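You operate a simulated robot arm through the tools that you are given. There is no shell and no other tool. Be economical: measure what you need, move in short steps, check, and stop when the job is done.

The job below is to be done with a simulated two-armed robot. You get a single attempt, and the scene is never put back.

Task
Test the wide pack's coat, holding the tester still, and sort the pack.
Fine: good goes on the bed, bare on the red rest; the tester ends on the green rest.

The check looks at the end state, three seconds after you hand in, the way a careful person would. Anything else that was tipped, shoved, dropped, spilled or broken makes it a failure.

Robot
Two 6-joint arms with two-finger grippers on one trunk, on a base that drives. Base frame: it is fixed to the floor where the robot stands at the start and does not move with it; the origin is under the middle of the robot, x ahead of it, y to its left, z up; the surface under the hand at the start is at about z = 800. Readings come in mm, degrees, newtons and seconds.
The left shoulder is at the start at [30, 178, 938], the right one opposite. With the tool pointing down near the work surface each hand reaches from about 380 to 840 mm from the robot's upright axis, wherever it stands, measured 20 degrees to its own side. Places, roughly: bander lever [400, -1100, 900]; clamp lever [500, -300, 900]; gauge button [400, -900, 800]; tester button [400, -100, 800]; top of the green rest [600, 300, 800]; top of the red rest [800, 300, 800]; top of the stacking bed [600, -600, 800]; yoke latch [700, -2800, 800]. Payload 2.54 kg a hand.
The TCP of each hand is the grasp point between the finger pads, 30 mm short of the fingertips. In the tool frame z runs along the fingers and y along their closing line. Largest opening 116 mm; the body of the gripper starts 95 mm behind the TCP.
Orientation is that of the tool frame in the base frame, as a unit quaternion [x, y, z, w]. With the fingers straight down and closing along the base's y, the tool's x points along the base's -x, its y along +y and its z along -z.

Tools
- The arms move only by the tool send_rows. It takes "left_targets", "right_targets" or both (then of equal length, played together; a hand with none holds still); each is a list of rows, each a list of 7 numbers: the closure in counts, from 0 (fully open) to 255 (shut), then the shift along the tool's x, y, z in mm, then the turn, a rotation vector about the tool's x, y, z in degrees. In form: [[hand, dx, dy, dz, wx, wy, wz], ...]. A call has 1 to 10 rows; each row is the pose to reach, as a shift and turn from the pose commanded when the call began, along the tool's axes at that moment. A row lasts 0.2 s, in which the tool goes at most 50 mm and 8.6 degrees; a call with a longer step from one row to the next is refused whole, and so is a gripper value outside its range. Where a pose cannot be reached the arm comes as near as it can. A force on the tool above 90 N (or 10 N above the force at the start of the call, whichever is more), or a blocked arm, ends the call early, and 0.2 s more pass. Each finger travels about 153 mm/s and halts on what it meets, pressing with about 22 N; the grip force reading is that of the motor and also rises with nothing between the fingers. The clock runs only during rows and for 0.2 s after the last one: add rows that repeat a pose to give the fingers time. The reply holds the time, the measured pose of the TCP, the force on the tool along the base axes, the opening and the grip force, in the units named above and with some noise, with the torque about the TCP (base axes, N m) and any sound that the robot's microphone picked up.
- Cameras (640 x 400 px; columns grow to the right, rows downward): "scene" is now at [48.5, -18.5, 1652.4]; the picture's right is [-0.20, -0.98, 0.00], its down [-0.75, 0.15, -0.64] and it looks along [0.63, -0.13, -0.77] (base axes); focal length 264 px, centre (320, 200). "left" rides on the left gripper at [69, 15, -122] in its tool frame; the picture's right is [-0.21, 0.98, 0.00], its down [-0.83, -0.18, -0.53] and it looks along [-0.52, -0.11, 0.85] (tool axes); focal length 251 px, centre (320, 200). "right" rides on the right gripper at [69, -15, -122] in its tool frame; the picture's right is [0.21, 0.98, 0.00], its down [-0.83, 0.18, -0.53] and it looks along [-0.52, 0.11, 0.85] (tool axes); focal length 251 px, centre (320, 200).
- snapshot(camera): a new picture of that camera. It takes no simulated time.
- slide_trunk(by): slides the trunk up (or, below 0, down) by that many mm; the arms and the scene camera ride with it, the base frame stays. It gives what a move gives, with no picture.
- base_move(legs): drives the robot by 1 to 6 legs, each [ahead, left, turn to the left] in mm, mm and degrees, along the robot's own axes; the way and the turn of a leg run together, so that a leg with both is an arc; at most 1500 mm and 180 degrees a leg. The arms and the cameras ride along, it lands a little off, and it stops where it bumps. It gives what a move gives.
- aim_head(pan, tilt): turns the head with the scene camera to pan (to the left, within 143 degrees either way) and tilt (down, from -29 to 69), counted from straight ahead of the robot. It gives what a move gives.
- measure_at(camera, pixels): for up to 12 pixels [column, row] of the newest picture of that camera ("zoom" is the newest enlarged one), the place [x, y, z] in the base frame of the surface seen there, good to about 2 mm, but the place of the scene camera against the robot may be out by one fixed shift of up to 12 mm in any direction. It takes no simulated time.
- zoom(camera, box): a new picture of the part [left, top, right, bottom] of that camera's present view, enlarged. It takes no simulated time.
- job_done(): hands the job in; it is judged then, once.

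Go step by step. Measure first, check grasps and placings, and put right what went wrong. The budget is 80 turns and 70 pictures, counting those below and the enlarged ones. Unless the task says otherwise, let go and move clear before handing in, and close with one line.

The tools are called after "Emit:" as name(argument=value, ...) on one line, values as JSON. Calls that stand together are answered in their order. send_rows: Moves the arms, as the interface text tells. Its arguments: {"type":"object","properties":{"left_targets":{"type":"array"},"right_targets":{"type":"array"}},"required":[]} The other tools are called the same way: slide_trunk (by) slides the trunk up or down; base_move (legs) drives the base; aim_head (pan, tilt) turns the head that bears the scene camera; snapshot (camera) takes a picture; measure_at (camera, pixels) gives the place of the surface under pixels of a picture; zoom (camera, box) takes an enlarged picture of a part of a camera's view; job_done () hands the job in.

At the start:

```text
clock: 0.0
left_tool_pos: [487.5, 201.7, 1062.6]
left_tool_rot: [0.001, 1.0, 0.0, -0.001]
left_force: [0.2, -1.1, 0.0]
left_torque: [0.02, -0.03, 0.01]
left_grip_width: 116.2
left_grasp_force: 0.1
right_tool_pos: [548.4, -211.0, 1111.4]
right_tool_rot: [0.0, 1.0, 0.0, 0.0]
right_force: [0.1, -0.5, -0.3]
right_torque: [0.01, -0.02, 0.02]
right_grip_width: 116.1
right_grasp_force: 0.2
trunk travel left (down, up): [-150.0, 390.0]
robot x, y, heading: [-3.9, -1.8, -0.0]
head pan, tilt: [-11.3, 50.2]
```

scene: 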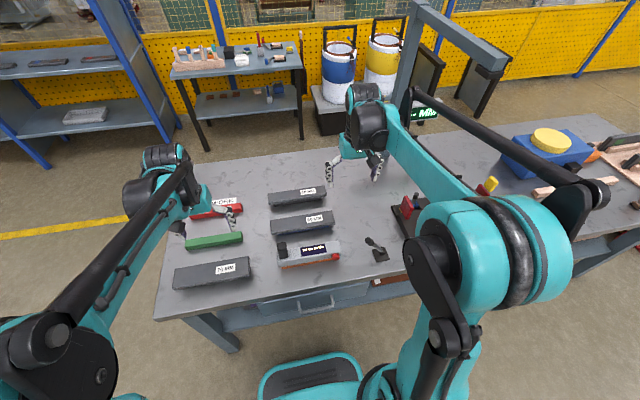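
right: 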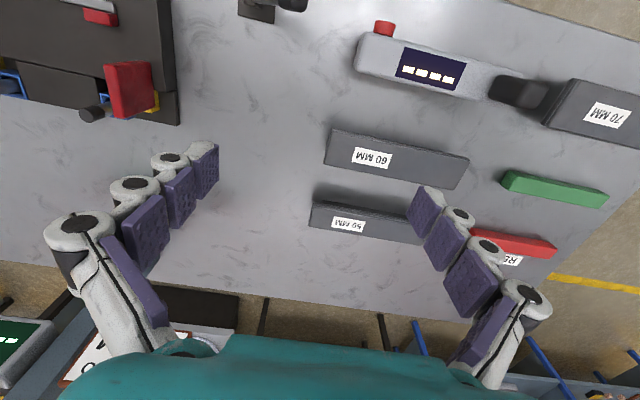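
left: 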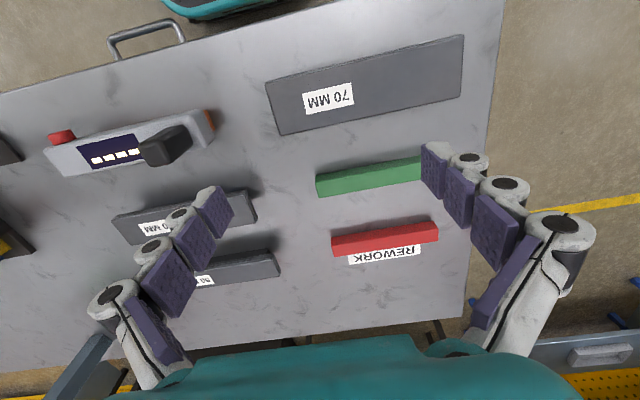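

The left camera shows three dark packs (50, 60, 70 MM), the tester with a four-dash display, and the green and red rests. I'll take closer looks at the packs, the tester and the signs.

Emit:
zoom(camera="scene", box=[150, 160, 420, 320])

Emit:
zoom(camera="scene", box=[380, 60, 640, 260])

Emit:
measure_at(camera="left", pixels=[[267, 83], [464, 38], [463, 97], [280, 134], [60, 136], [210, 115], [165, 148], [330, 188], [420, 165], [340, 240], [436, 225], [400, 300]])

Emit:
measure_at(camera="right", pixels=[[330, 135], [467, 160], [400, 140], [384, 25], [365, 60], [430, 70], [515, 90], [480, 80], [315, 205], [420, 225], [560, 90], [130, 90]])

```text
2.37 times, centred on (285, 240) of scene
```

zoom: 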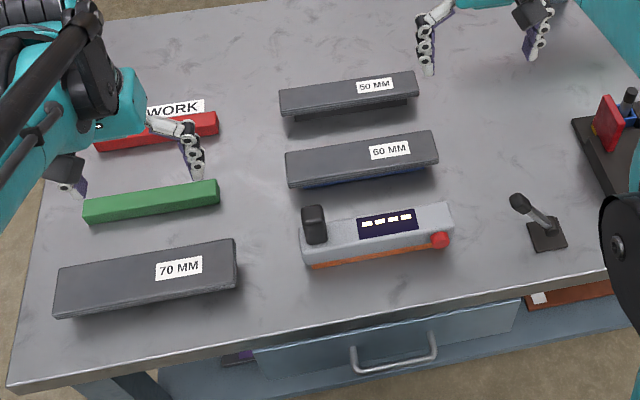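

```text
2.00 times, centred on (510, 160) of scene
```

zoom: 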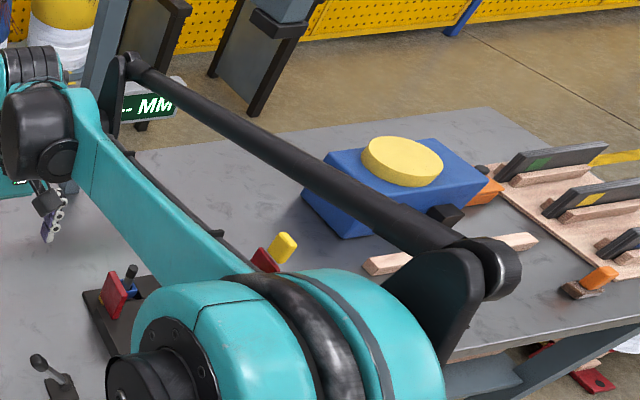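

```text
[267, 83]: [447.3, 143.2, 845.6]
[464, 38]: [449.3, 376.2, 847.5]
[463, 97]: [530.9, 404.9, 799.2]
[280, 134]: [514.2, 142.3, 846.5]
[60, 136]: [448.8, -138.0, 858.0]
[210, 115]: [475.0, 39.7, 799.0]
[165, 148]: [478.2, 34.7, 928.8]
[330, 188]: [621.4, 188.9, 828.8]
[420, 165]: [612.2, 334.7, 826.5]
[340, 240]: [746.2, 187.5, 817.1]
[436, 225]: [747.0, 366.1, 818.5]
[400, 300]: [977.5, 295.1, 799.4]
```

```text
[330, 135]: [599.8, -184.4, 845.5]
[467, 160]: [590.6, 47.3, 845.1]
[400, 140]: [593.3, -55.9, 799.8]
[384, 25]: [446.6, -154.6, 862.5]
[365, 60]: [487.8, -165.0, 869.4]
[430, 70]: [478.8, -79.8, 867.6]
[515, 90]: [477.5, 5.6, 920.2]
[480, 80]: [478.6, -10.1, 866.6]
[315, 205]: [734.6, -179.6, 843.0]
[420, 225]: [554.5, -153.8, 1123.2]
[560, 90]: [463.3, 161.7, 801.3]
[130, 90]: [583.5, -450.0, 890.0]
```

The packs and tester are located; the bed is hidden behind the right arm. I'll pan right for it and zoom on the tester from both hands.

Emit:
zoom(camera="left", box=[20, 80, 260, 230])

Emit:
zoom(camera="right", box=[340, 0, 640, 190])

Emit:
aim_head(pan=-45, tilt=40)

Emit:
snapshot(camera="scene")

Emit:
zoom(camera="right", box=[0, 0, 320, 200])

```text
2.67 times, centred on (140, 155) of left
```

zoom: 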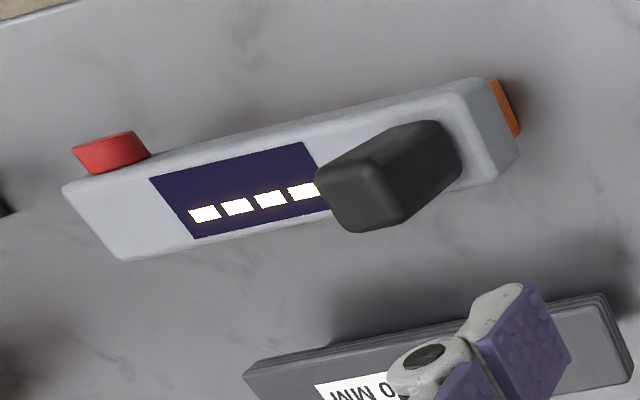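

```text
2.11 times, centred on (490, 95) of right
```

zoom: 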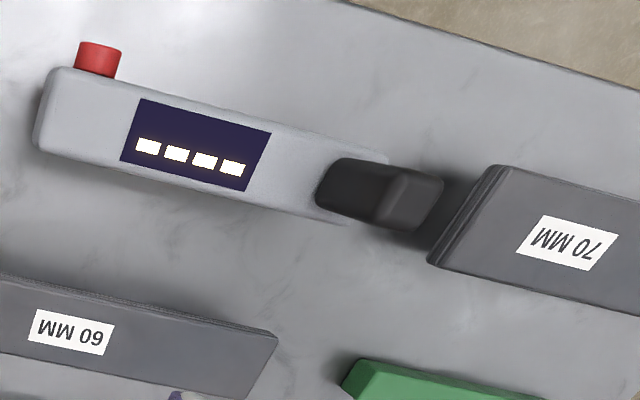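

```text
clock: 1.0
left_tool_pos: [487.6, 201.0, 1063.1]
left_tool_rot: [0.0, 1.0, 0.0, -0.001]
left_force: [-0.1, 0.5, -0.3]
left_torque: [-0.02, -0.03, -0.02]
left_grip_width: 115.8
left_grasp_force: 0.0
right_tool_pos: [548.9, -210.4, 1112.1]
right_tool_rot: [0.0, 1.0, 0.0, -0.001]
right_force: [-1.1, 0.2, 0.6]
right_torque: [0.01, 0.01, -0.03]
right_grip_width: 116.0
right_grasp_force: 0.0
trunk travel left (down, up): [-150.0, 390.0]
robot x, y, heading: [2.6, -1.5, -0.1]
head pan, tilt: [-45.0, 40.0]
```

```text
62 pictures are left
```

scene: 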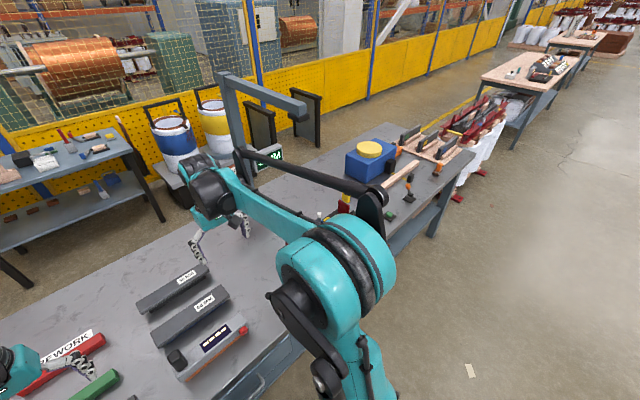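

```text
2.00 times, centred on (160, 100) of right
```

zoom: 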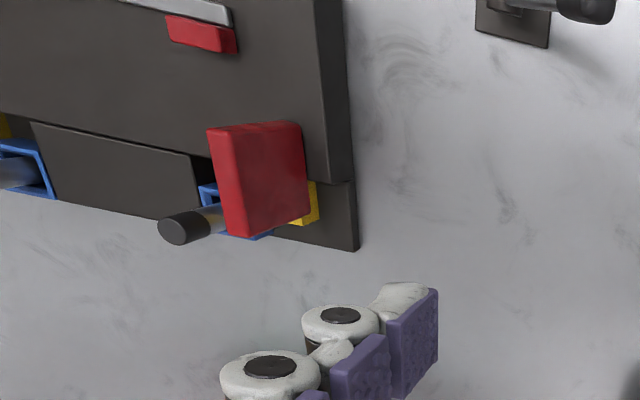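

The right camera sees part of the stacking fixture (red stop block at zoom 260,180). I'll move the right hand high toward it to see the whole bed.

Emit:
send_rows(right_targets=[[0, 30, -40, 0, 0, 0, 0], [0, 60, -80, 0, 0, 0, 0], [0, 90, -120, 0, 0, 0, 0], [0, 120, -160, 0, 0, 0, 0], [0, 140, -200, 0, 0, 0, 0], [0, 150, -240, 0, 0, 0, 0], [0, 150, -280, 0, 0, 0, 0], [0, 150, -320, 0, 0, 0, 0]])

Emit:
snapshot(camera="right")

Emit:
snapshot(camera="scene")

```text
clock: 2.8
left_tool_pos: [486.7, 200.6, 1063.5]
left_tool_rot: [0.0, 1.0, 0.001, 0.0]
left_force: [-0.9, -0.1, 0.5]
left_torque: [0.04, -0.02, 0.0]
left_grip_width: 115.9
left_grasp_force: 0.0
right_tool_pos: [399.9, -532.4, 1112.8]
right_tool_rot: [0.0, 1.0, 0.001, 0.0]
right_force: [0.5, 0.0, -0.4]
right_torque: [0.0, 0.0, -0.04]
right_grip_width: 115.9
right_grasp_force: 0.1
trunk travel left (down, up): [-150.0, 390.0]
robot x, y, heading: [0.3, 1.6, -0.1]
head pan, tilt: [-45.0, 40.0]
```

```text
60 pictures are left
```

right: 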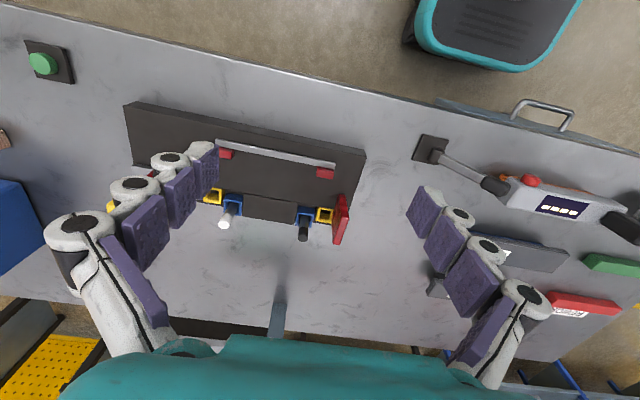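

```text
59 pictures are left
```

scene: 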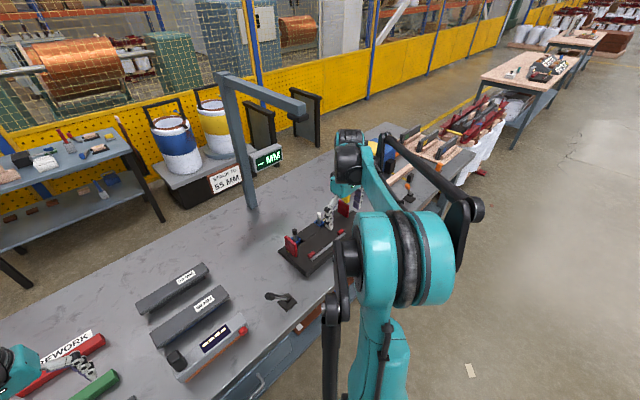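

A sign near (225,180) reads "... 55 MM" and the bed is now visible in both views. I'll zoom and measure it.

Emit:
zoom(camera="scene", box=[200, 130, 300, 200])

Emit:
zoom(camera="right", box=[100, 80, 400, 270])

Emit:
zoom(camera="scene", box=[260, 180, 380, 290])

Emit:
measure_at(camera="right", pixels=[[130, 106], [364, 154], [352, 195], [280, 160], [260, 185], [325, 173], [268, 210], [341, 205], [303, 232], [224, 222], [345, 240], [434, 160]])

```text
5.71 times, centred on (250, 165) of scene
```

zoom: 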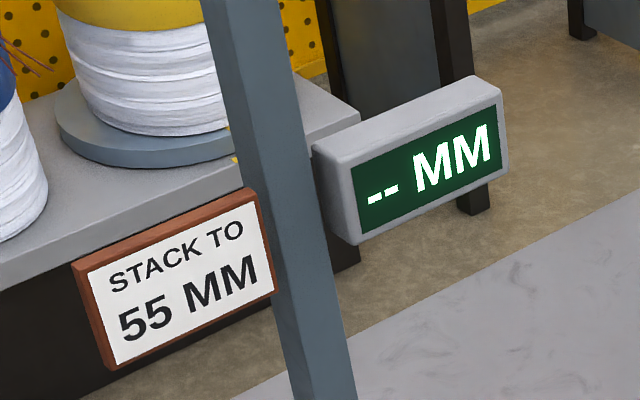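

```text
2.11 times, centred on (250, 175) of right
```

zoom: 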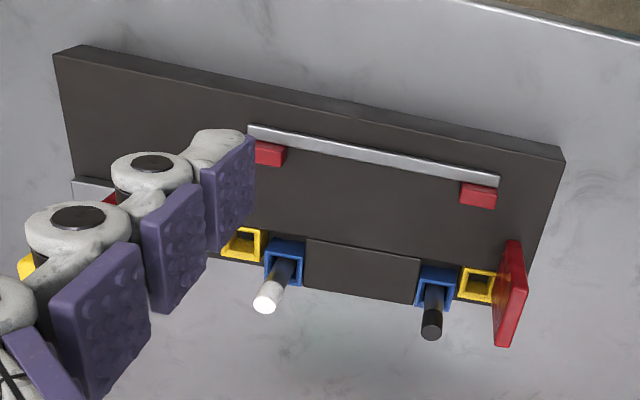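

```text
3.64 times, centred on (320, 235) of scene
```

zoom: 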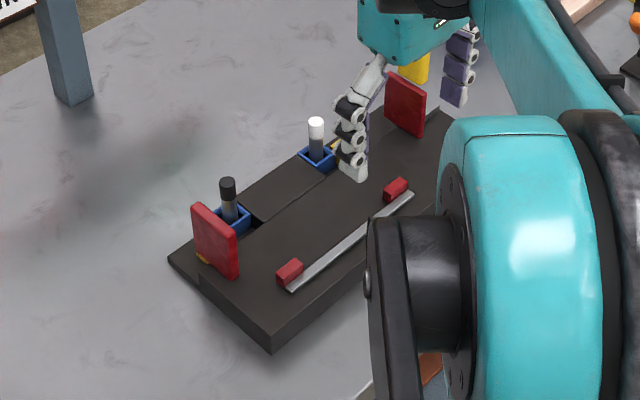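

```text
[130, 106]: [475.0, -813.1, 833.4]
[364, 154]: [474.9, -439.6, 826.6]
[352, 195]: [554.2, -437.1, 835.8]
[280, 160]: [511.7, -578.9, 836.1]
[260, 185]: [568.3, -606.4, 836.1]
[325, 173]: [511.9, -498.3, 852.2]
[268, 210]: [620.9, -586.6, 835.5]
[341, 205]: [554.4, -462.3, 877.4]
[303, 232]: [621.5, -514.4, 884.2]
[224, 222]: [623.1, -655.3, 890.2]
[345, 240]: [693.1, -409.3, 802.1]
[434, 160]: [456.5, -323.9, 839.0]
```

The bed top is at z≈836, with a bar and red pads at x≈512, posts at x≈621 and red end stops. Next I'll look closer at how the packs sit and measure the wide one.

Emit:
aim_head(pan=5, tilt=55)

Emit:
zoom(camera="scene", box=[180, 160, 440, 330])

Emit:
zoom(camera="left", box=[250, 10, 490, 160])

Emit:
measure_at(camera="zoom", pixels=[[60, 200], [560, 75], [565, 215], [90, 318], [320, 200], [575, 240], [60, 330]])

```text
clock: 4.0
left_tool_pos: [486.7, 201.5, 1063.6]
left_tool_rot: [0.0, 1.0, 0.001, -0.001]
left_force: [0.0, -0.8, 0.2]
left_torque: [0.03, 0.01, 0.02]
left_grip_width: 116.1
left_grasp_force: 0.0
right_tool_pos: [398.8, -532.1, 1112.1]
right_tool_rot: [-0.001, 1.0, 0.0, 0.0]
right_force: [0.7, 0.0, 0.5]
right_torque: [-0.02, -0.01, -0.03]
right_grip_width: 116.2
right_grasp_force: 0.0
trunk travel left (down, up): [-150.0, 390.0]
robot x, y, heading: [-0.4, 3.6, 0.2]
head pan, tilt: [5.0, 55.0]
```

```text
2.35 times, centred on (310, 245) of scene
```

zoom: 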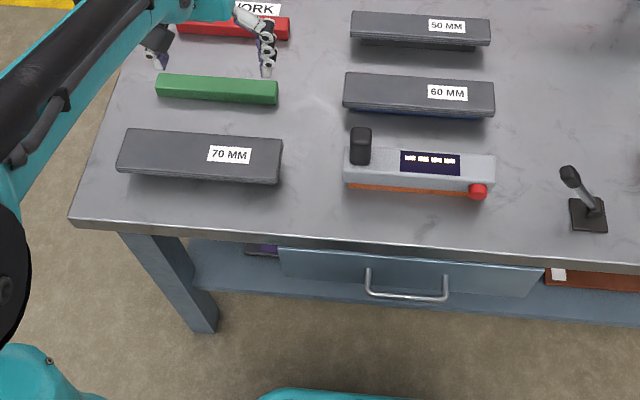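

```text
2.67 times, centred on (370, 85) of left
```

zoom: 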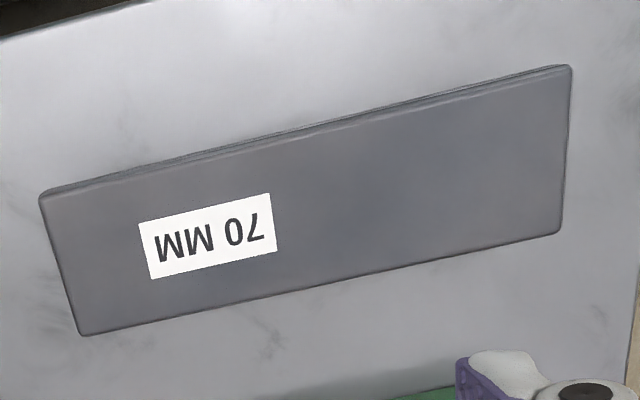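

```text
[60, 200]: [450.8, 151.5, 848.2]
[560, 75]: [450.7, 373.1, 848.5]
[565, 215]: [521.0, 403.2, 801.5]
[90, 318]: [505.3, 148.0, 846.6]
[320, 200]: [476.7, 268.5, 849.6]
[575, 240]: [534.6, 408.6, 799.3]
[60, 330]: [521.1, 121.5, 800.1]
```

The wide pack is square to the axes, centred near (482,260), top z≈848. Now I'll zoom on the tester and measure it.

Emit:
zoom(camera="scene", box=[310, 200, 400, 256])

Emit:
measure_at(camera="zoom", pixels=[[90, 100], [150, 50], [130, 180], [130, 225], [200, 150], [400, 120], [575, 130], [500, 140], [570, 195], [400, 215], [110, 150], [120, 285]])

Emit:
zoom(camera="scene", box=[220, 205, 310, 261])

Emit:
measure_at(camera="zoom", pixels=[[80, 100], [400, 120], [90, 190], [440, 210], [100, 215], [430, 240], [445, 120], [270, 235], [270, 215], [270, 195]])

```text
7.11 times, centred on (355, 228) of scene
```

zoom: 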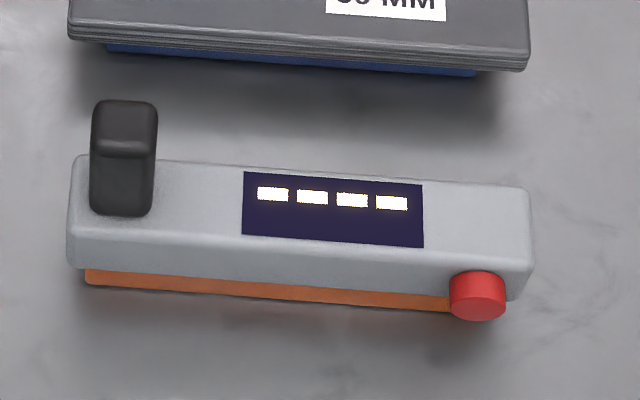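

```text
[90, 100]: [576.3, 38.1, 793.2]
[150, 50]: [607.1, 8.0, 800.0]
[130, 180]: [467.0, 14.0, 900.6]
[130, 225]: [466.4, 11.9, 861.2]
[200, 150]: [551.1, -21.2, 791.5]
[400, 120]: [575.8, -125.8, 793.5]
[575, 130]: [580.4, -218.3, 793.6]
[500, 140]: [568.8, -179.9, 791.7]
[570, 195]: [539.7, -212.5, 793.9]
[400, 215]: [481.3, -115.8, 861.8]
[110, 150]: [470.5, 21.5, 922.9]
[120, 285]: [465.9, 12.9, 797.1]
```

```text
7.11 times, centred on (265, 233) of scene
```

zoom: 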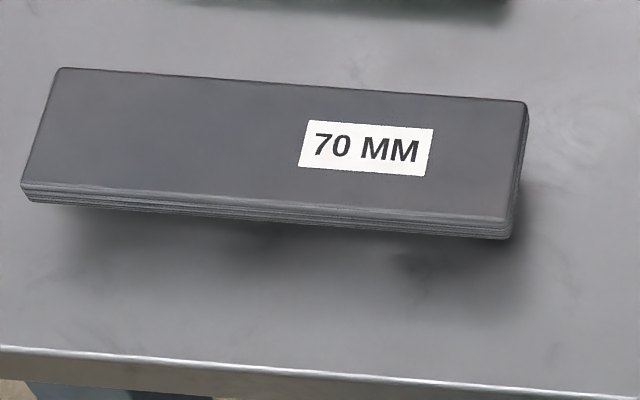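

```text
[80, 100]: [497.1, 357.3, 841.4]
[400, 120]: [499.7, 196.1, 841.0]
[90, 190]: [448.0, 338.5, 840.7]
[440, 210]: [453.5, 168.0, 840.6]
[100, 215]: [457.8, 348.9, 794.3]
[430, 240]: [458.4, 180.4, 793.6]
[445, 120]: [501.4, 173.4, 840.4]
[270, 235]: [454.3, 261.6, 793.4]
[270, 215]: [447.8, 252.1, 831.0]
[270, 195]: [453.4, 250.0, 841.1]
```

The tester has a black upright handle near (478,20), an orange foot and a red button on its front face at about (440,-152,860). I'll bring the left hand over the handle and measure again.

Emit:
send_rows(left_targets=[[0, 2, -45, 0, 0, 0, 0], [0, 4, -90, 0, 0, 0, 0], [0, 6, -135, 0, 0, 0, 0], [0, 8, -181, 20, 0, 0, 0], [0, 8, -181, 20, 0, 0, 0]])

Emit:
snapshot(camera="left")

```text
refused: row 4 steps farther than a row can; nothing moved
```

```text
51 pictures are left
```

left: 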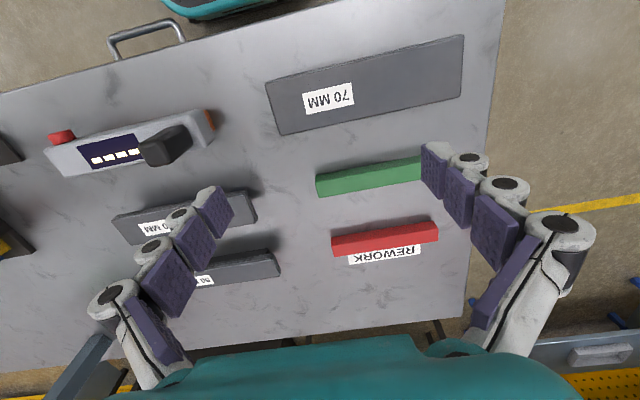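

The fourth step was too long; I'll send smaller steps.

Emit:
send_rows(left_targets=[[0, 2, -45, 0, 0, 0, 0], [0, 4, -90, 0, 0, 0, 0], [0, 6, -135, 0, 0, 0, 0], [0, 8, -178, 10, 0, 0, 0], [0, 8, -181, 20, 0, 0, 0]])

Emit:
snapshot(camera="left")

```text
clock: 5.2
left_tool_pos: [480.3, 20.4, 1042.8]
left_tool_rot: [0.0, 1.0, 0.0, 0.0]
left_force: [-0.2, 0.0, 0.5]
left_torque: [-0.04, -0.01, -0.02]
left_grip_width: 115.9
left_grasp_force: 0.1
right_tool_pos: [399.0, -530.5, 1114.6]
right_tool_rot: [0.0, 1.0, 0.0, 0.0]
right_force: [0.5, -0.6, -0.6]
right_torque: [-0.06, 0.0, 0.0]
right_grip_width: 115.8
right_grasp_force: 0.0
trunk travel left (down, up): [-150.0, 390.0]
robot x, y, heading: [-0.6, 2.6, -0.0]
head pan, tilt: [5.0, 55.0]
```

```text
50 pictures are left
```

left: 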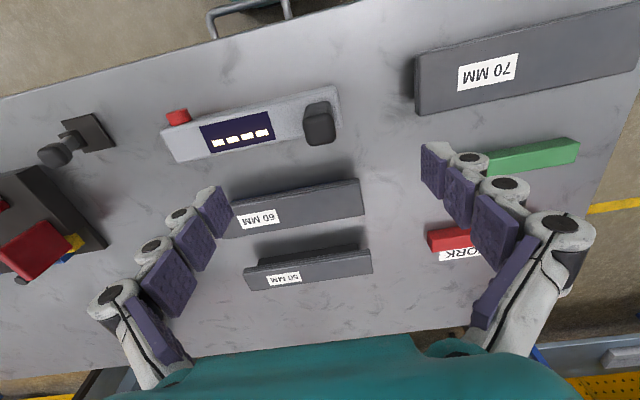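

Emit:
zoom(camera="left", box=[150, 70, 360, 180])

Emit:
measure_at(camera="left", pixels=[[318, 125], [306, 112], [329, 110], [308, 140], [333, 136], [180, 115], [170, 140], [178, 158], [338, 95], [290, 120], [318, 108], [320, 141]])

```text
3.05 times, centred on (255, 125) of left
```

zoom: 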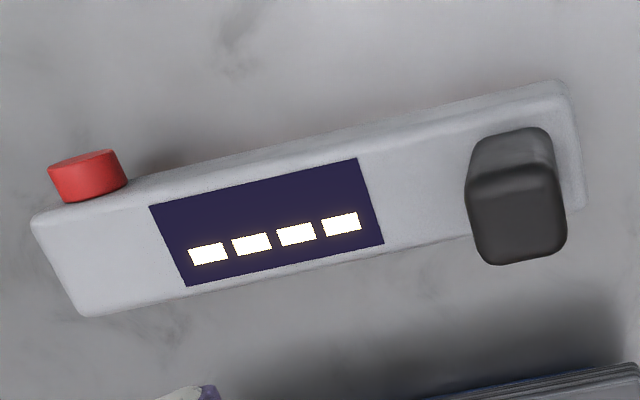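

```text
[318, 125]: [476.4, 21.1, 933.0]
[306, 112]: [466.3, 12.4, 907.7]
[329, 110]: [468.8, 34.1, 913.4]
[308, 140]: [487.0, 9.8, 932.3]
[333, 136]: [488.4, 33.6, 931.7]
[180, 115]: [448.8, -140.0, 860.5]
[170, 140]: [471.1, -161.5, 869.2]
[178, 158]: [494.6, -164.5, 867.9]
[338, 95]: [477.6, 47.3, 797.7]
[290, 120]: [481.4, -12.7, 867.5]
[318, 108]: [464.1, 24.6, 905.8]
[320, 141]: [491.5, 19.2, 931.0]
```

The handle is centred at (478,22), top z 933, on a body top at z 868. I'll descend to z≈906 and close on it.

Emit:
send_rows(left_targets=[[0, 2, 1, 45, 0, 0, 0], [0, 2, 1, 90, 0, 0, 0], [0, 2, 1, 125, 0, 0, 0], [0, 2, 1, 137, 0, 0, 0], [100, 2, 1, 137, 0, 0, 0], [200, 2, 1, 137, 0, 0, 0], [255, 2, 1, 137, 0, 0, 0], [255, 2, 1, 137, 0, 0, 0]])

```text
clock: 7.0
left_tool_pos: [475.7, 21.0, 906.5]
left_tool_rot: [0.0, 1.0, 0.0, 0.001]
left_force: [-0.2, -0.5, -0.2]
left_torque: [-0.01, 0.02, 0.03]
left_grip_width: 29.6
left_grasp_force: 22.4
right_tool_pos: [399.6, -531.6, 1112.5]
right_tool_rot: [-0.001, 1.0, 0.0, 0.0]
right_force: [-0.3, 0.1, 0.2]
right_torque: [0.03, -0.03, 0.01]
right_grip_width: 116.1
right_grasp_force: 0.1
trunk travel left (down, up): [-150.0, 390.0]
robot x, y, heading: [1.6, 2.0, 0.1]
head pan, tilt: [5.0, 55.0]
```

The handle is gripped (29.6 mm, 22 N). I'll lift by 100 mm to check the load and any droop.

Emit:
send_rows(left_targets=[[255, 0, 0, -8, 0, 0, 0], [255, 0, 0, -30, 0, 0, 0], [255, 0, 0, -65, 0, 0, 0], [255, 0, 0, -100, 0, 0, 0], [255, 0, 0, -100, 0, 0, 0]])

Emit:
zoom(camera="scene", box=[280, 140, 440, 260])

```text
clock: 8.2
left_tool_pos: [477.0, 22.7, 1006.7]
left_tool_rot: [0.001, 1.0, 0.0, 0.001]
left_force: [0.3, -0.2, -2.9]
left_torque: [0.25, 0.02, 0.02]
left_grip_width: 29.7
left_grasp_force: 21.9
right_tool_pos: [400.9, -531.6, 1114.6]
right_tool_rot: [0.0, 1.0, 0.0, 0.0]
right_force: [0.7, -0.2, -0.6]
right_torque: [0.01, -0.01, -0.01]
right_grip_width: 115.9
right_grasp_force: 0.0
trunk travel left (down, up): [-150.0, 390.0]
robot x, y, heading: [-2.2, 2.7, 0.2]
head pan, tilt: [5.0, 55.0]
```

```text
3.33 times, centred on (360, 200) of scene
```

zoom: 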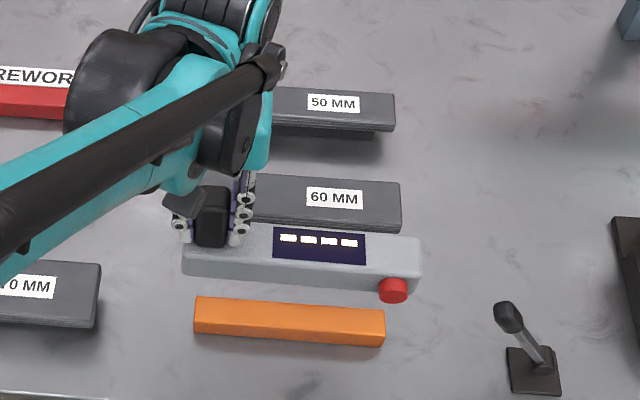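

The tester is light (0.3 kg) and stayed level; the orange bar is its own rest. I'll measure that rest's top and look at the tester's underside.

Emit:
measure_at(camera="zoom", pixels=[[290, 310], [210, 305], [370, 320], [290, 380], [285, 325], [300, 283], [300, 268]])

Emit:
snapshot(camera="left")

```text
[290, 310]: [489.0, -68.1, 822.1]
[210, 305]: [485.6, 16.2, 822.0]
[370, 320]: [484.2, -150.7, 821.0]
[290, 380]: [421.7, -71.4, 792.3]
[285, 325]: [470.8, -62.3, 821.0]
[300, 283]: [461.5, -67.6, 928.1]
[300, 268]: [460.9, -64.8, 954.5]
```

```text
47 pictures are left
```

left: 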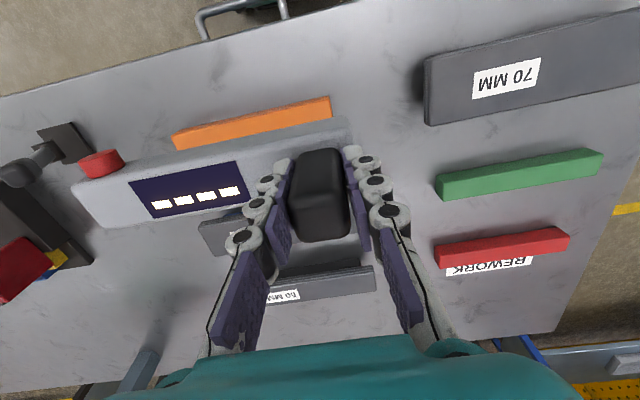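

The orange rest's top is z≈828, so the tester's bottom is 78.5 mm below the TCP. I'll carry it over the wide pack to TCP (480,344), then descend with contact checks.

Emit:
send_rows(left_targets=[[255, 0, 40, 0, 0, 0, 0], [255, -1, 80, 0, 0, 0, 0], [255, -1, 120, 0, 0, 0, 0], [255, -2, 160, 0, 0, 0, 0], [255, -2, 200, 0, 0, 0, 0], [255, -3, 240, 0, 0, 0, 0], [255, -4, 280, 0, 0, 0, 0], [255, -5, 310, 0, 0, 0, 0], [255, -5, 322, 0, 0, 0, 0], [255, -5, 322, 40, 0, 0, 0]])

Emit:
zoom(camera="scene", box=[180, 150, 340, 270])

```text
clock: 10.4
left_tool_pos: [481.0, 342.5, 964.1]
left_tool_rot: [0.0, 1.0, 0.0, 0.0]
left_force: [0.1, -0.6, -2.9]
left_torque: [0.27, 0.04, -0.02]
left_grip_width: 29.3
left_grasp_force: 22.3
right_tool_pos: [400.0, -530.1, 1112.8]
right_tool_rot: [0.0, 1.0, 0.0, -0.001]
right_force: [0.2, 0.4, -0.1]
right_torque: [-0.02, 0.02, 0.0]
right_grip_width: 115.9
right_grasp_force: 0.1
trunk travel left (down, up): [-150.0, 390.0]
robot x, y, heading: [1.3, 0.2, 0.2]
head pan, tilt: [5.0, 55.0]
```

```text
3.33 times, centred on (260, 210) of scene
```

zoom: 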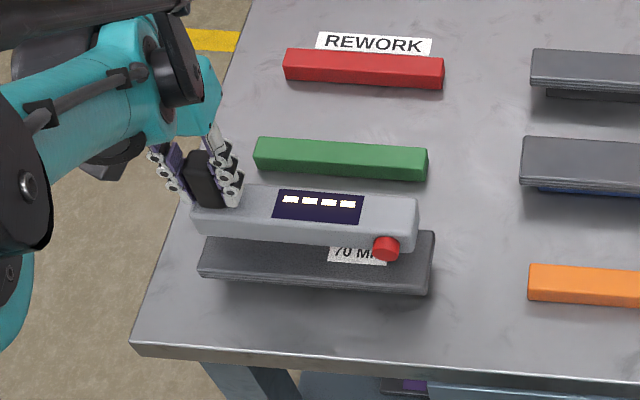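

It's aligned above the pack. I'll descend to just over contact, then press lightly.

Emit:
send_rows(left_targets=[[255, 0, 0, 20, 0, 0, 0], [255, 0, 0, 32, 0, 0, 0], [255, 0, 0, 36, 0, 0, 0], [255, 0, 0, 38, 0, 0, 0], [255, 0, 0, 39, 0, 0, 0], [255, 0, 0, 39, 0, 0, 0]])

```text
clock: 11.8
left_tool_pos: [481.1, 343.7, 927.1]
left_tool_rot: [0.001, 1.0, 0.0, 0.0]
left_force: [0.4, 1.0, 7.6]
left_torque: [-0.06, -0.04, 0.0]
left_grip_width: 29.5
left_grasp_force: 22.4
right_tool_pos: [399.2, -532.0, 1114.1]
right_tool_rot: [0.0, 1.0, 0.0, 0.0]
right_force: [0.1, -0.3, 0.0]
right_torque: [0.02, 0.0, 0.0]
right_grip_width: 116.1
right_grasp_force: 0.1
trunk travel left (down, up): [-150.0, 390.0]
robot x, y, heading: [-1.0, 1.2, -0.1]
head pan, tilt: [5.0, 55.0]
```

The tester rests on the pack with 7.6 N. Now the right hand closes and comes over toward the button side, staying high and behind the tester.

Emit:
send_rows(right_targets=[[100, 0, 48, 0, 0, 0, 0], [200, 0, 96, 0, 0, 0, 0], [255, 0, 144, 0, 0, 0, 0], [255, 0, 192, 0, 0, 0, 0], [255, 0, 240, 0, 0, 0, 0], [255, 0, 288, 0, 0, 0, 0], [255, 0, 336, 0, 0, 0, 0], [255, 0, 384, 0, 0, 0, 0], [255, 0, 432, 0, 0, 0, 0], [255, 0, 480, 0, 0, 0, 0]])

Emit:
send_rows(right_targets=[[255, 0, 45, 0, 0, 0, 0], [255, 0, 90, 0, 0, 0, 0], [255, 0, 130, 20, 0, 0, 0], [255, 0, 165, 45, 0, 0, 0], [255, 0, 200, 70, 0, 0, 0]])

Emit:
snapshot(camera="scene")

Emit:
snapshot(camera="right")

```text
clock: 14.0
left_tool_pos: [481.1, 343.7, 927.0]
left_tool_rot: [0.0, 1.0, 0.0, 0.0]
left_force: [0.1, -0.5, 3.4]
left_torque: [-0.23, 0.04, -0.05]
left_grip_width: 29.5
left_grasp_force: 22.0
right_tool_pos: [396.8, -49.7, 1114.6]
right_tool_rot: [0.0, 1.0, 0.0, -0.001]
right_force: [-0.5, 0.5, -0.4]
right_torque: [0.0, -0.01, -0.01]
right_grip_width: 0.4
right_grasp_force: 21.7
trunk travel left (down, up): [-150.0, 390.0]
robot x, y, heading: [1.3, 1.3, -0.1]
head pan, tilt: [5.0, 55.0]
```

```text
clock: 15.2
left_tool_pos: [481.7, 343.3, 927.1]
left_tool_rot: [0.0, 1.0, 0.0, 0.0]
left_force: [0.0, 1.3, 0.3]
left_torque: [-0.2, 0.03, -0.04]
left_grip_width: 29.6
left_grasp_force: 22.0
right_tool_pos: [397.5, 148.9, 1039.7]
right_tool_rot: [0.0, 1.0, 0.001, -0.001]
right_force: [0.8, -0.8, 0.0]
right_torque: [0.01, -0.03, -0.01]
right_grip_width: 0.4
right_grasp_force: 21.7
trunk travel left (down, up): [-150.0, 390.0]
robot x, y, heading: [-1.3, -1.4, -0.2]
head pan, tilt: [5.0, 55.0]
```

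```text
45 pictures are left
```

scene: 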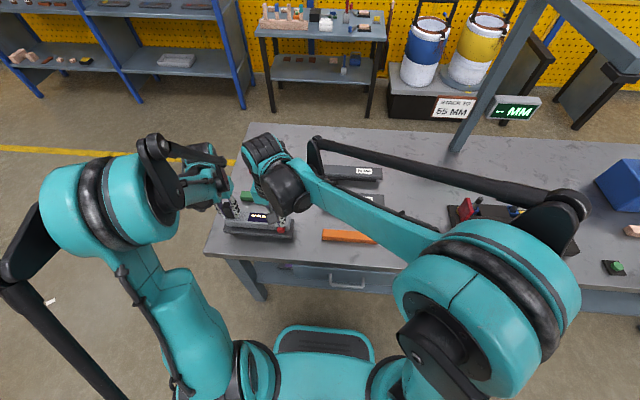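

```text
44 pictures are left
```

right: 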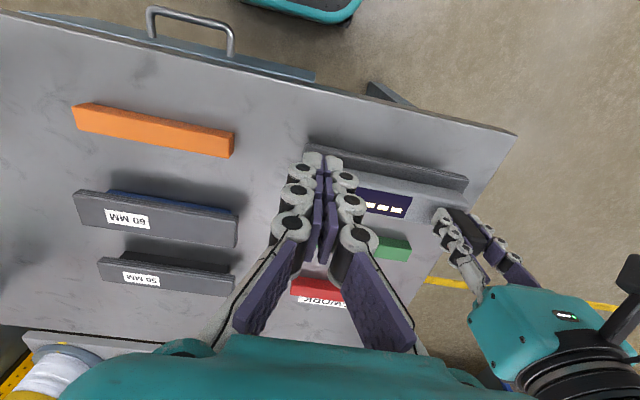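

Both hands are in place with fingers over the tester's -y end. I'll zoom to fix the button's position relative to the fingers.

Emit:
zoom(camera="scene", box=[200, 170, 320, 250])

Emit:
measure_at(camera="zoom", pixels=[[430, 315], [430, 330], [415, 318], [450, 320], [300, 300], [300, 350], [440, 270]])

```text
5.00 times, centred on (260, 210) of scene
```

zoom: 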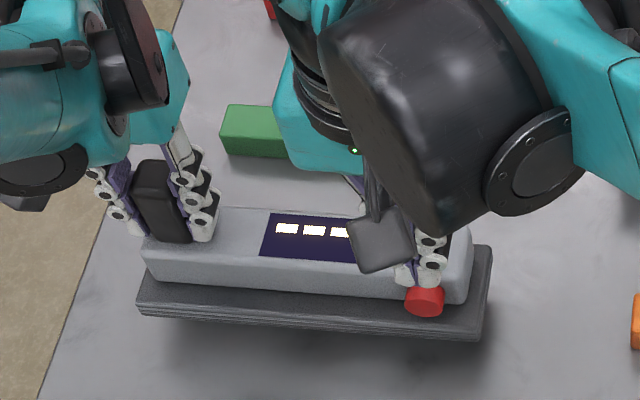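

```text
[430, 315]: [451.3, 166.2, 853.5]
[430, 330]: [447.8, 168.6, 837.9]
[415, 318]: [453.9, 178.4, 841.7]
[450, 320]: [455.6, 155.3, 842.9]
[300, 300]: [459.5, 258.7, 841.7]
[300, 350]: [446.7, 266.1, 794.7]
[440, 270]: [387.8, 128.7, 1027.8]
```

Emit:
measure_at(camera="zoom", pixels=[[425, 310], [412, 308], [438, 310], [425, 303], [425, 295], [425, 289], [408, 298], [442, 300], [405, 345]])

```text
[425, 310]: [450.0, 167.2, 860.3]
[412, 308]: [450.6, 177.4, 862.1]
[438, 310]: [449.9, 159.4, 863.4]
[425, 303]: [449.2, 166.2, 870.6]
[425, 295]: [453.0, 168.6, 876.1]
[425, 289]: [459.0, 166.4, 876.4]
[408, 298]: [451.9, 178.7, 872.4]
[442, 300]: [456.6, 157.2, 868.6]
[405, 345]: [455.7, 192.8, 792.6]
```

The button's centre is about (450,167,873). I'll lower the right fingertips behind it to (412,167,890) and add a slight hold-down with the left.

Emit:
send_rows(right_targets=[[255, -5, 8, 40, 0, 0, 0], [255, -10, 16, 80, 0, 0, 0], [255, -14, 18, 120, 0, 0, 0], [255, -14, 18, 149, 0, 0, 0], [255, -14, 18, 149, 0, 0, 0]], left_targets=[[255, 0, 0, 0.5, 0, 0, 0], [255, 0, 0, 1, 0, 0, 0], [255, 0, 0, 1, 0, 0, 0], [255, 0, 0, 1, 0, 0, 0], [255, 0, 0, 1, 0, 0, 0]])

Emit:
zoom(camera="scene", box=[200, 170, 320, 250])

```text
clock: 16.4
left_tool_pos: [481.6, 343.2, 928.1]
left_tool_rot: [0.0, 1.0, 0.0, 0.0]
left_force: [-0.5, 0.9, 12.2]
left_torque: [0.01, 0.01, -0.01]
left_grip_width: 29.8
left_grasp_force: 22.5
right_tool_pos: [414.0, 167.2, 891.9]
right_tool_rot: [-0.001, 1.0, 0.0, 0.0]
right_force: [0.4, -0.1, -0.4]
right_torque: [0.03, 0.03, 0.02]
right_grip_width: 0.3
right_grasp_force: 22.1
trunk travel left (down, up): [-150.0, 390.0]
robot x, y, heading: [-2.1, -2.3, -0.1]
head pan, tilt: [5.0, 55.0]
```

```text
5.00 times, centred on (260, 210) of scene
```

zoom: 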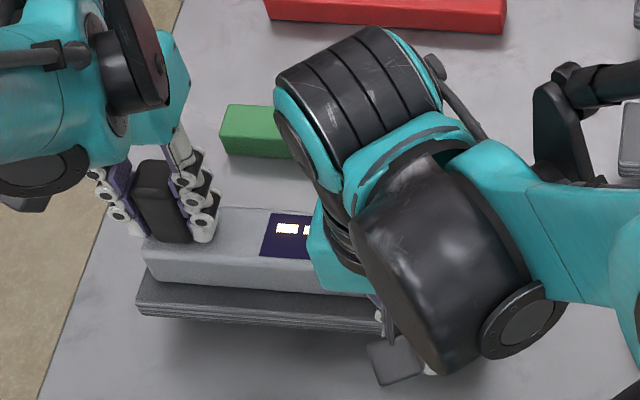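

Fingers are in place. I'll push forward in small steps toward the button.

Emit:
send_rows(right_targets=[[255, -12, 0, 0, 0, 0, 0], [255, -20, 0, 0, 0, 0, 0], [255, -23, 0, 0, 0, 0, 0], [255, -25, 0, 0, 0, 0, 0], [255, -25, 0, 0, 0, 0, 0]])

Emit:
snapshot(camera="left")

```text
clock: 17.6
left_tool_pos: [481.0, 343.7, 926.3]
left_tool_rot: [0.0, 1.0, 0.0, -0.001]
left_force: [0.3, 0.8, 11.5]
left_torque: [0.02, 0.01, 0.0]
left_grip_width: 29.5
left_grasp_force: 22.9
right_tool_pos: [437.5, 166.4, 894.0]
right_tool_rot: [0.0, 1.0, -0.001, 0.0]
right_force: [-0.7, 0.0, -0.6]
right_torque: [-0.01, 0.04, -0.02]
right_grip_width: 6.0
right_grasp_force: 21.9
trunk travel left (down, up): [-150.0, 390.0]
robot x, y, heading: [-1.0, 1.0, -0.2]
head pan, tilt: [5.0, 55.0]
```

```text
41 pictures are left
```

left: 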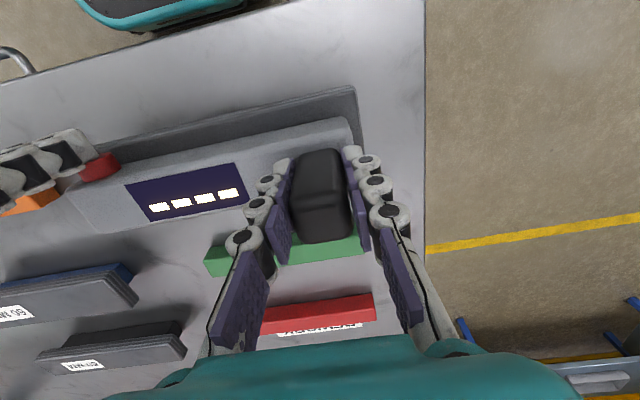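

The right grip reads 6 mm, so something is spreading the fingers. I'll zoom in on the button.

Emit:
zoom(camera="left", box=[0, 100, 180, 230])

Emit:
snapshot(camera="right")

```text
3.08 times, centred on (90, 165) of left
```

zoom: 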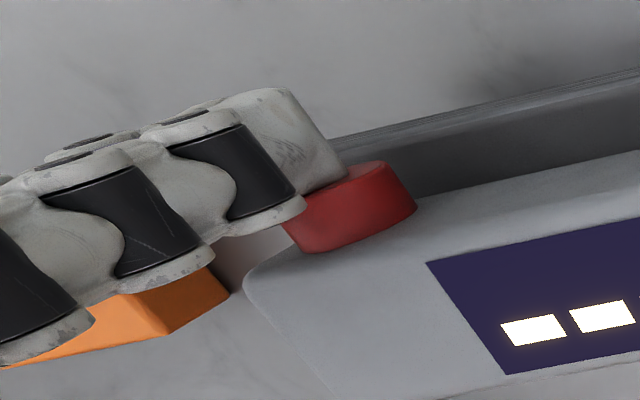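

```text
39 pictures are left
```

right: 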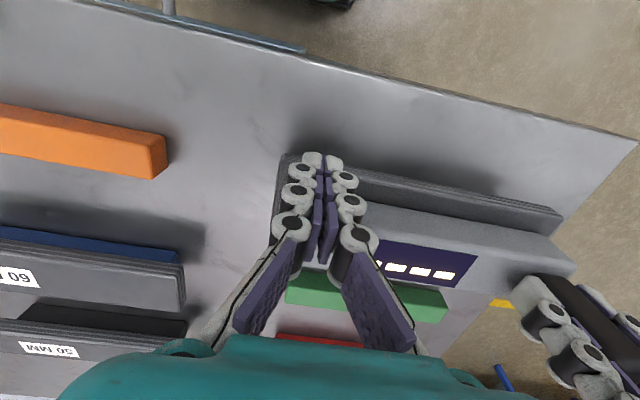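

The button tip has wedged between the two fingers. I'll back off, shift 7 mm in +y so one finger is square on it, and press again.

Emit:
send_rows(right_targets=[[255, 12, 0, 0, 0, 0, 0], [255, 12, 7, 0, 0, 0, 0], [255, 4, 7, 0, 0, 0, 0], [255, 1, 7, 0, 0, 0, 0], [255, -1, 7, 0, 0, 0, 0], [255, -1, 7, 0, 0, 0, 0]])

Emit:
zoom(camera="left", box=[0, 80, 270, 240])

```text
clock: 19.0
left_tool_pos: [481.8, 342.5, 926.6]
left_tool_rot: [-0.001, 1.0, 0.0, 0.0]
left_force: [-0.2, -0.8, 9.1]
left_torque: [0.01, -0.02, 0.03]
left_grip_width: 29.6
left_grasp_force: 21.9
right_tool_pos: [439.1, 172.7, 893.8]
right_tool_rot: [-0.001, 1.0, 0.001, 0.0]
right_force: [-2.0, 0.7, 0.8]
right_torque: [-0.04, 0.05, 0.02]
right_grip_width: 5.9
right_grasp_force: 21.4
trunk travel left (down, up): [-150.0, 390.0]
robot x, y, heading: [-3.5, -2.3, 0.1]
head pan, tilt: [5.0, 55.0]
```

```text
2.37 times, centred on (135, 160) of left
```

zoom: 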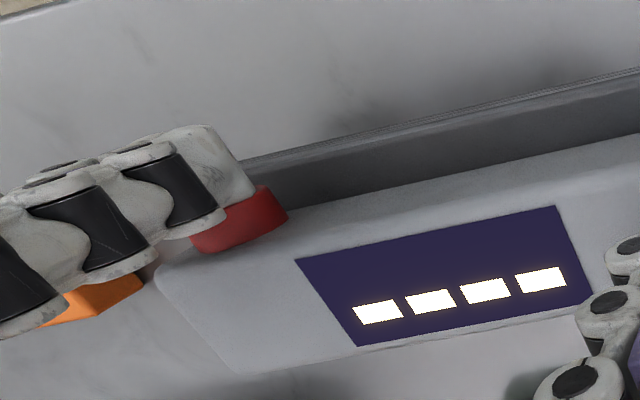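

There is a 2 N contact now, but no reading. I'll press a few mm deeper and hold.

Emit:
send_rows(right_targets=[[255, -2, 0, 0, 0, 0, 0], [255, -4, 0, 0, 0, 0, 0], [255, -4, 0, 0, 0, 0, 0], [255, -4, 0, 0, 0, 0, 0]])

Emit:
zoom(camera="left", box=[0, 80, 270, 240])

```text
clock: 20.0
left_tool_pos: [481.1, 342.8, 925.2]
left_tool_rot: [0.0, 1.0, 0.0, 0.0]
left_force: [1.2, -0.3, 7.5]
left_torque: [-0.04, -0.06, 0.19]
left_grip_width: 29.7
left_grasp_force: 22.2
right_tool_pos: [443.7, 174.3, 893.5]
right_tool_rot: [0.0, 1.0, 0.0, 0.0]
right_force: [-1.7, 1.2, 0.2]
right_torque: [0.02, 0.0, 0.04]
right_grip_width: 5.8
right_grasp_force: 22.1
trunk travel left (down, up): [-150.0, 390.0]
robot x, y, heading: [-1.9, 0.3, -0.1]
head pan, tilt: [5.0, 55.0]
heard: click
```

```text
2.37 times, centred on (135, 160) of left
```

zoom: 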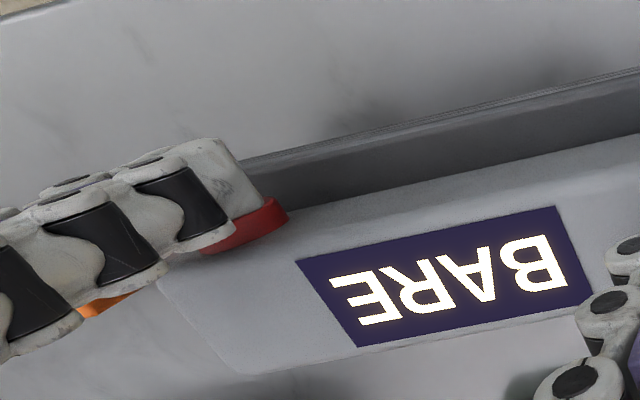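

A click was heard and the display reads BARE. I'll release and press once more to confirm that the reading repeats with the tester still.

Emit:
send_rows(right_targets=[[255, 8, 0, 0, 0, 0, 0], [255, 8, 0, 0, 0, 0, 0], [255, 8, 0, 0, 0, 0, 0], [255, 4, 0, 0, 0, 0, 0], [255, 2, 0, 0, 0, 0, 0], [255, 0, 0, 0, 0, 0, 0], [255, -0.5, 0, 0, 0, 0, 0], [255, -0.5, 0, 0, 0, 0, 0], [255, -0.5, 0, 0, 0, 0, 0], [255, -0.5, 0, 0, 0, 0, 0]])

Emit:
zoom(camera="left", box=[0, 80, 270, 240])

```text
clock: 22.2
left_tool_pos: [481.4, 342.8, 925.8]
left_tool_rot: [0.0, 1.0, 0.0, 0.0]
left_force: [1.1, -2.2, 5.9]
left_torque: [0.0, -0.1, 0.23]
left_grip_width: 29.4
left_grasp_force: 21.9
right_tool_pos: [442.8, 173.9, 892.6]
right_tool_rot: [0.0, 1.0, 0.0, 0.001]
right_force: [-1.8, 1.4, 0.5]
right_torque: [0.01, 0.06, 0.0]
right_grip_width: 5.9
right_grasp_force: 22.4
trunk travel left (down, up): [-150.0, 390.0]
robot x, y, heading: [-1.5, 1.3, -0.1]
head pan, tilt: [5.0, 55.0]
heard: click
```

```text
2.37 times, centred on (135, 160) of left
```

zoom: 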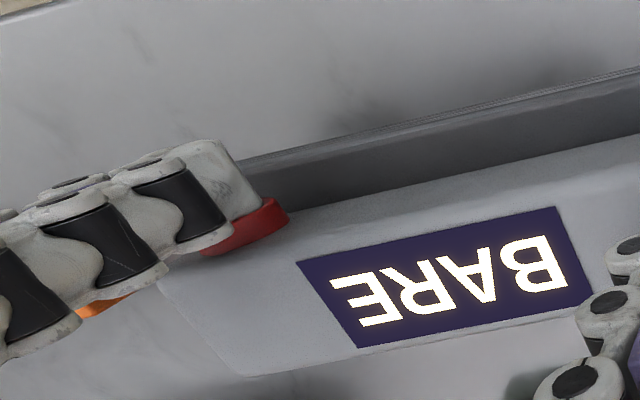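

BARE twice, so the pack goes on the red rest. I'll back the right hand off, lift it and move it clear; then lift the tester.

Emit:
send_rows(right_targets=[[255, 20, 0, 0, 0, 0, 0], [255, 30, 0, 0, 0, 0, 0], [255, 30, 0, -45, 0, 0, 0], [255, 30, 0, -90, 0, 0, 0], [255, 30, -40, -120, 0, 0, 0], [255, 30, -85, -135, 0, 0, 0], [255, 30, -130, -140, 0, 0, 0], [255, 30, -175, -140, 0, 0, 0], [255, 20, -220, -140, 0, 0, 0], [255, 10, -265, -140, 0, 0, 0]])

Emit:
send_rows(right_targets=[[200, 0, -45, 0, 0, 0, 0], [100, 0, -90, 0, 0, 0, 0], [0, 0, -135, 0, 0, 0, 0], [0, 0, -180, 0, 0, 0, 0], [0, 0, -180, 0, 0, 0, 0]], left_targets=[[255, 0, 0, -10, 0, 0, 0], [255, 0, 0, -35, 0, 0, 0], [255, 0, 0, -65, 0, 0, 0], [255, 0, 0, -90, 0, 0, 0], [255, 0, 0, -90, 0, 0, 0]])

Emit:
snapshot(camera="left")

Emit:
zoom(camera="scene", box=[180, 120, 340, 270])

```text
clock: 24.4
left_tool_pos: [481.5, 342.7, 926.5]
left_tool_rot: [0.0, 1.0, 0.0, 0.0]
left_force: [0.0, -1.7, 4.8]
left_torque: [0.13, -0.02, 0.05]
left_grip_width: 29.5
left_grasp_force: 21.7
right_tool_pos: [435.1, -92.3, 1032.8]
right_tool_rot: [-0.002, 1.0, 0.0, 0.0]
right_force: [-0.8, 0.0, -0.5]
right_torque: [-0.01, -0.03, 0.0]
right_grip_width: 0.0
right_grasp_force: 22.3
trunk travel left (down, up): [-150.0, 390.0]
robot x, y, heading: [0.4, -1.0, -0.0]
head pan, tilt: [5.0, 55.0]
```

```text
clock: 25.6
left_tool_pos: [483.0, 343.5, 1015.5]
left_tool_rot: [0.0, 1.0, 0.0, 0.0]
left_force: [-0.3, -0.2, -2.9]
left_torque: [0.23, 0.02, 0.0]
left_grip_width: 29.7
left_grasp_force: 22.0
right_tool_pos: [434.3, -270.7, 1031.7]
right_tool_rot: [0.0, 1.0, 0.0, -0.001]
right_force: [0.1, 0.1, 0.4]
right_torque: [0.02, -0.01, 0.02]
right_grip_width: 115.9
right_grasp_force: 0.1
trunk travel left (down, up): [-150.0, 390.0]
robot x, y, heading: [-0.9, 1.4, 0.0]
head pan, tilt: [5.0, 55.0]
```

```text
35 pictures are left
```

left: 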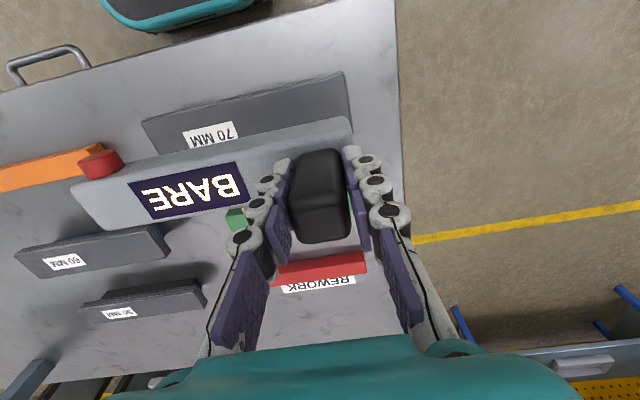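

```text
2.67 times, centred on (260, 195) of scene
```

zoom: 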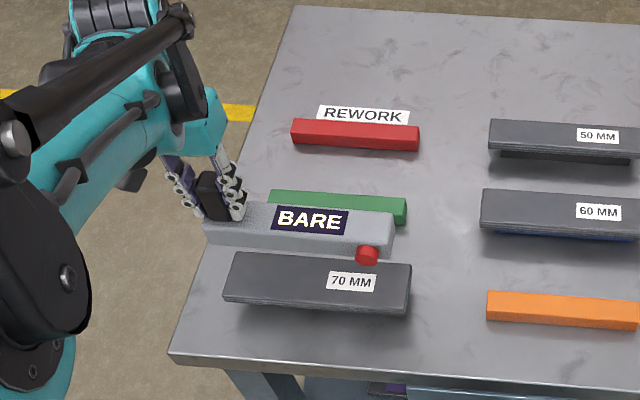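

Rest positions: I'll measure them in the scene zoom, with common points on the left camera to calibrate the shift.

Emit:
measure_at(camera="zoom", pixels=[[272, 193], [406, 201], [404, 207], [290, 200], [294, 122], [419, 128], [418, 136], [295, 132], [236, 255], [410, 265], [327, 274], [373, 291]])

Emit:
measure_at(camera="left", pixels=[[184, 133], [236, 121], [190, 149], [239, 138], [366, 270], [275, 285], [280, 268], [366, 254], [228, 212], [145, 122], [344, 75], [350, 115]])

```text
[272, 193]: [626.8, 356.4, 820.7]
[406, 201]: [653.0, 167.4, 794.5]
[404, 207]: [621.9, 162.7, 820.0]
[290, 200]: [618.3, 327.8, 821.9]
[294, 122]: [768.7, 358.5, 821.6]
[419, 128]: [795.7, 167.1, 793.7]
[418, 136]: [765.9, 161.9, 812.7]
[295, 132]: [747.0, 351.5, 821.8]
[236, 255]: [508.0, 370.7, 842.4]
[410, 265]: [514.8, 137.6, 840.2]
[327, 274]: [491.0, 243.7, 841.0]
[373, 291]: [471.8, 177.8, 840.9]
```

```text
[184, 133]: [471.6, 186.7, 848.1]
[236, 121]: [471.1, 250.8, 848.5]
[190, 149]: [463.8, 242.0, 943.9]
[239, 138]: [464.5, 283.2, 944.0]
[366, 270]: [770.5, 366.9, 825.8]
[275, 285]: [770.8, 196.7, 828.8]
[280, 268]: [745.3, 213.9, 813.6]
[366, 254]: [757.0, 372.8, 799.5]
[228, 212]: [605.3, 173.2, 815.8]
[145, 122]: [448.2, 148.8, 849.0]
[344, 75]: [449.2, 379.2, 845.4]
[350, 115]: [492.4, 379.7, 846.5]
```

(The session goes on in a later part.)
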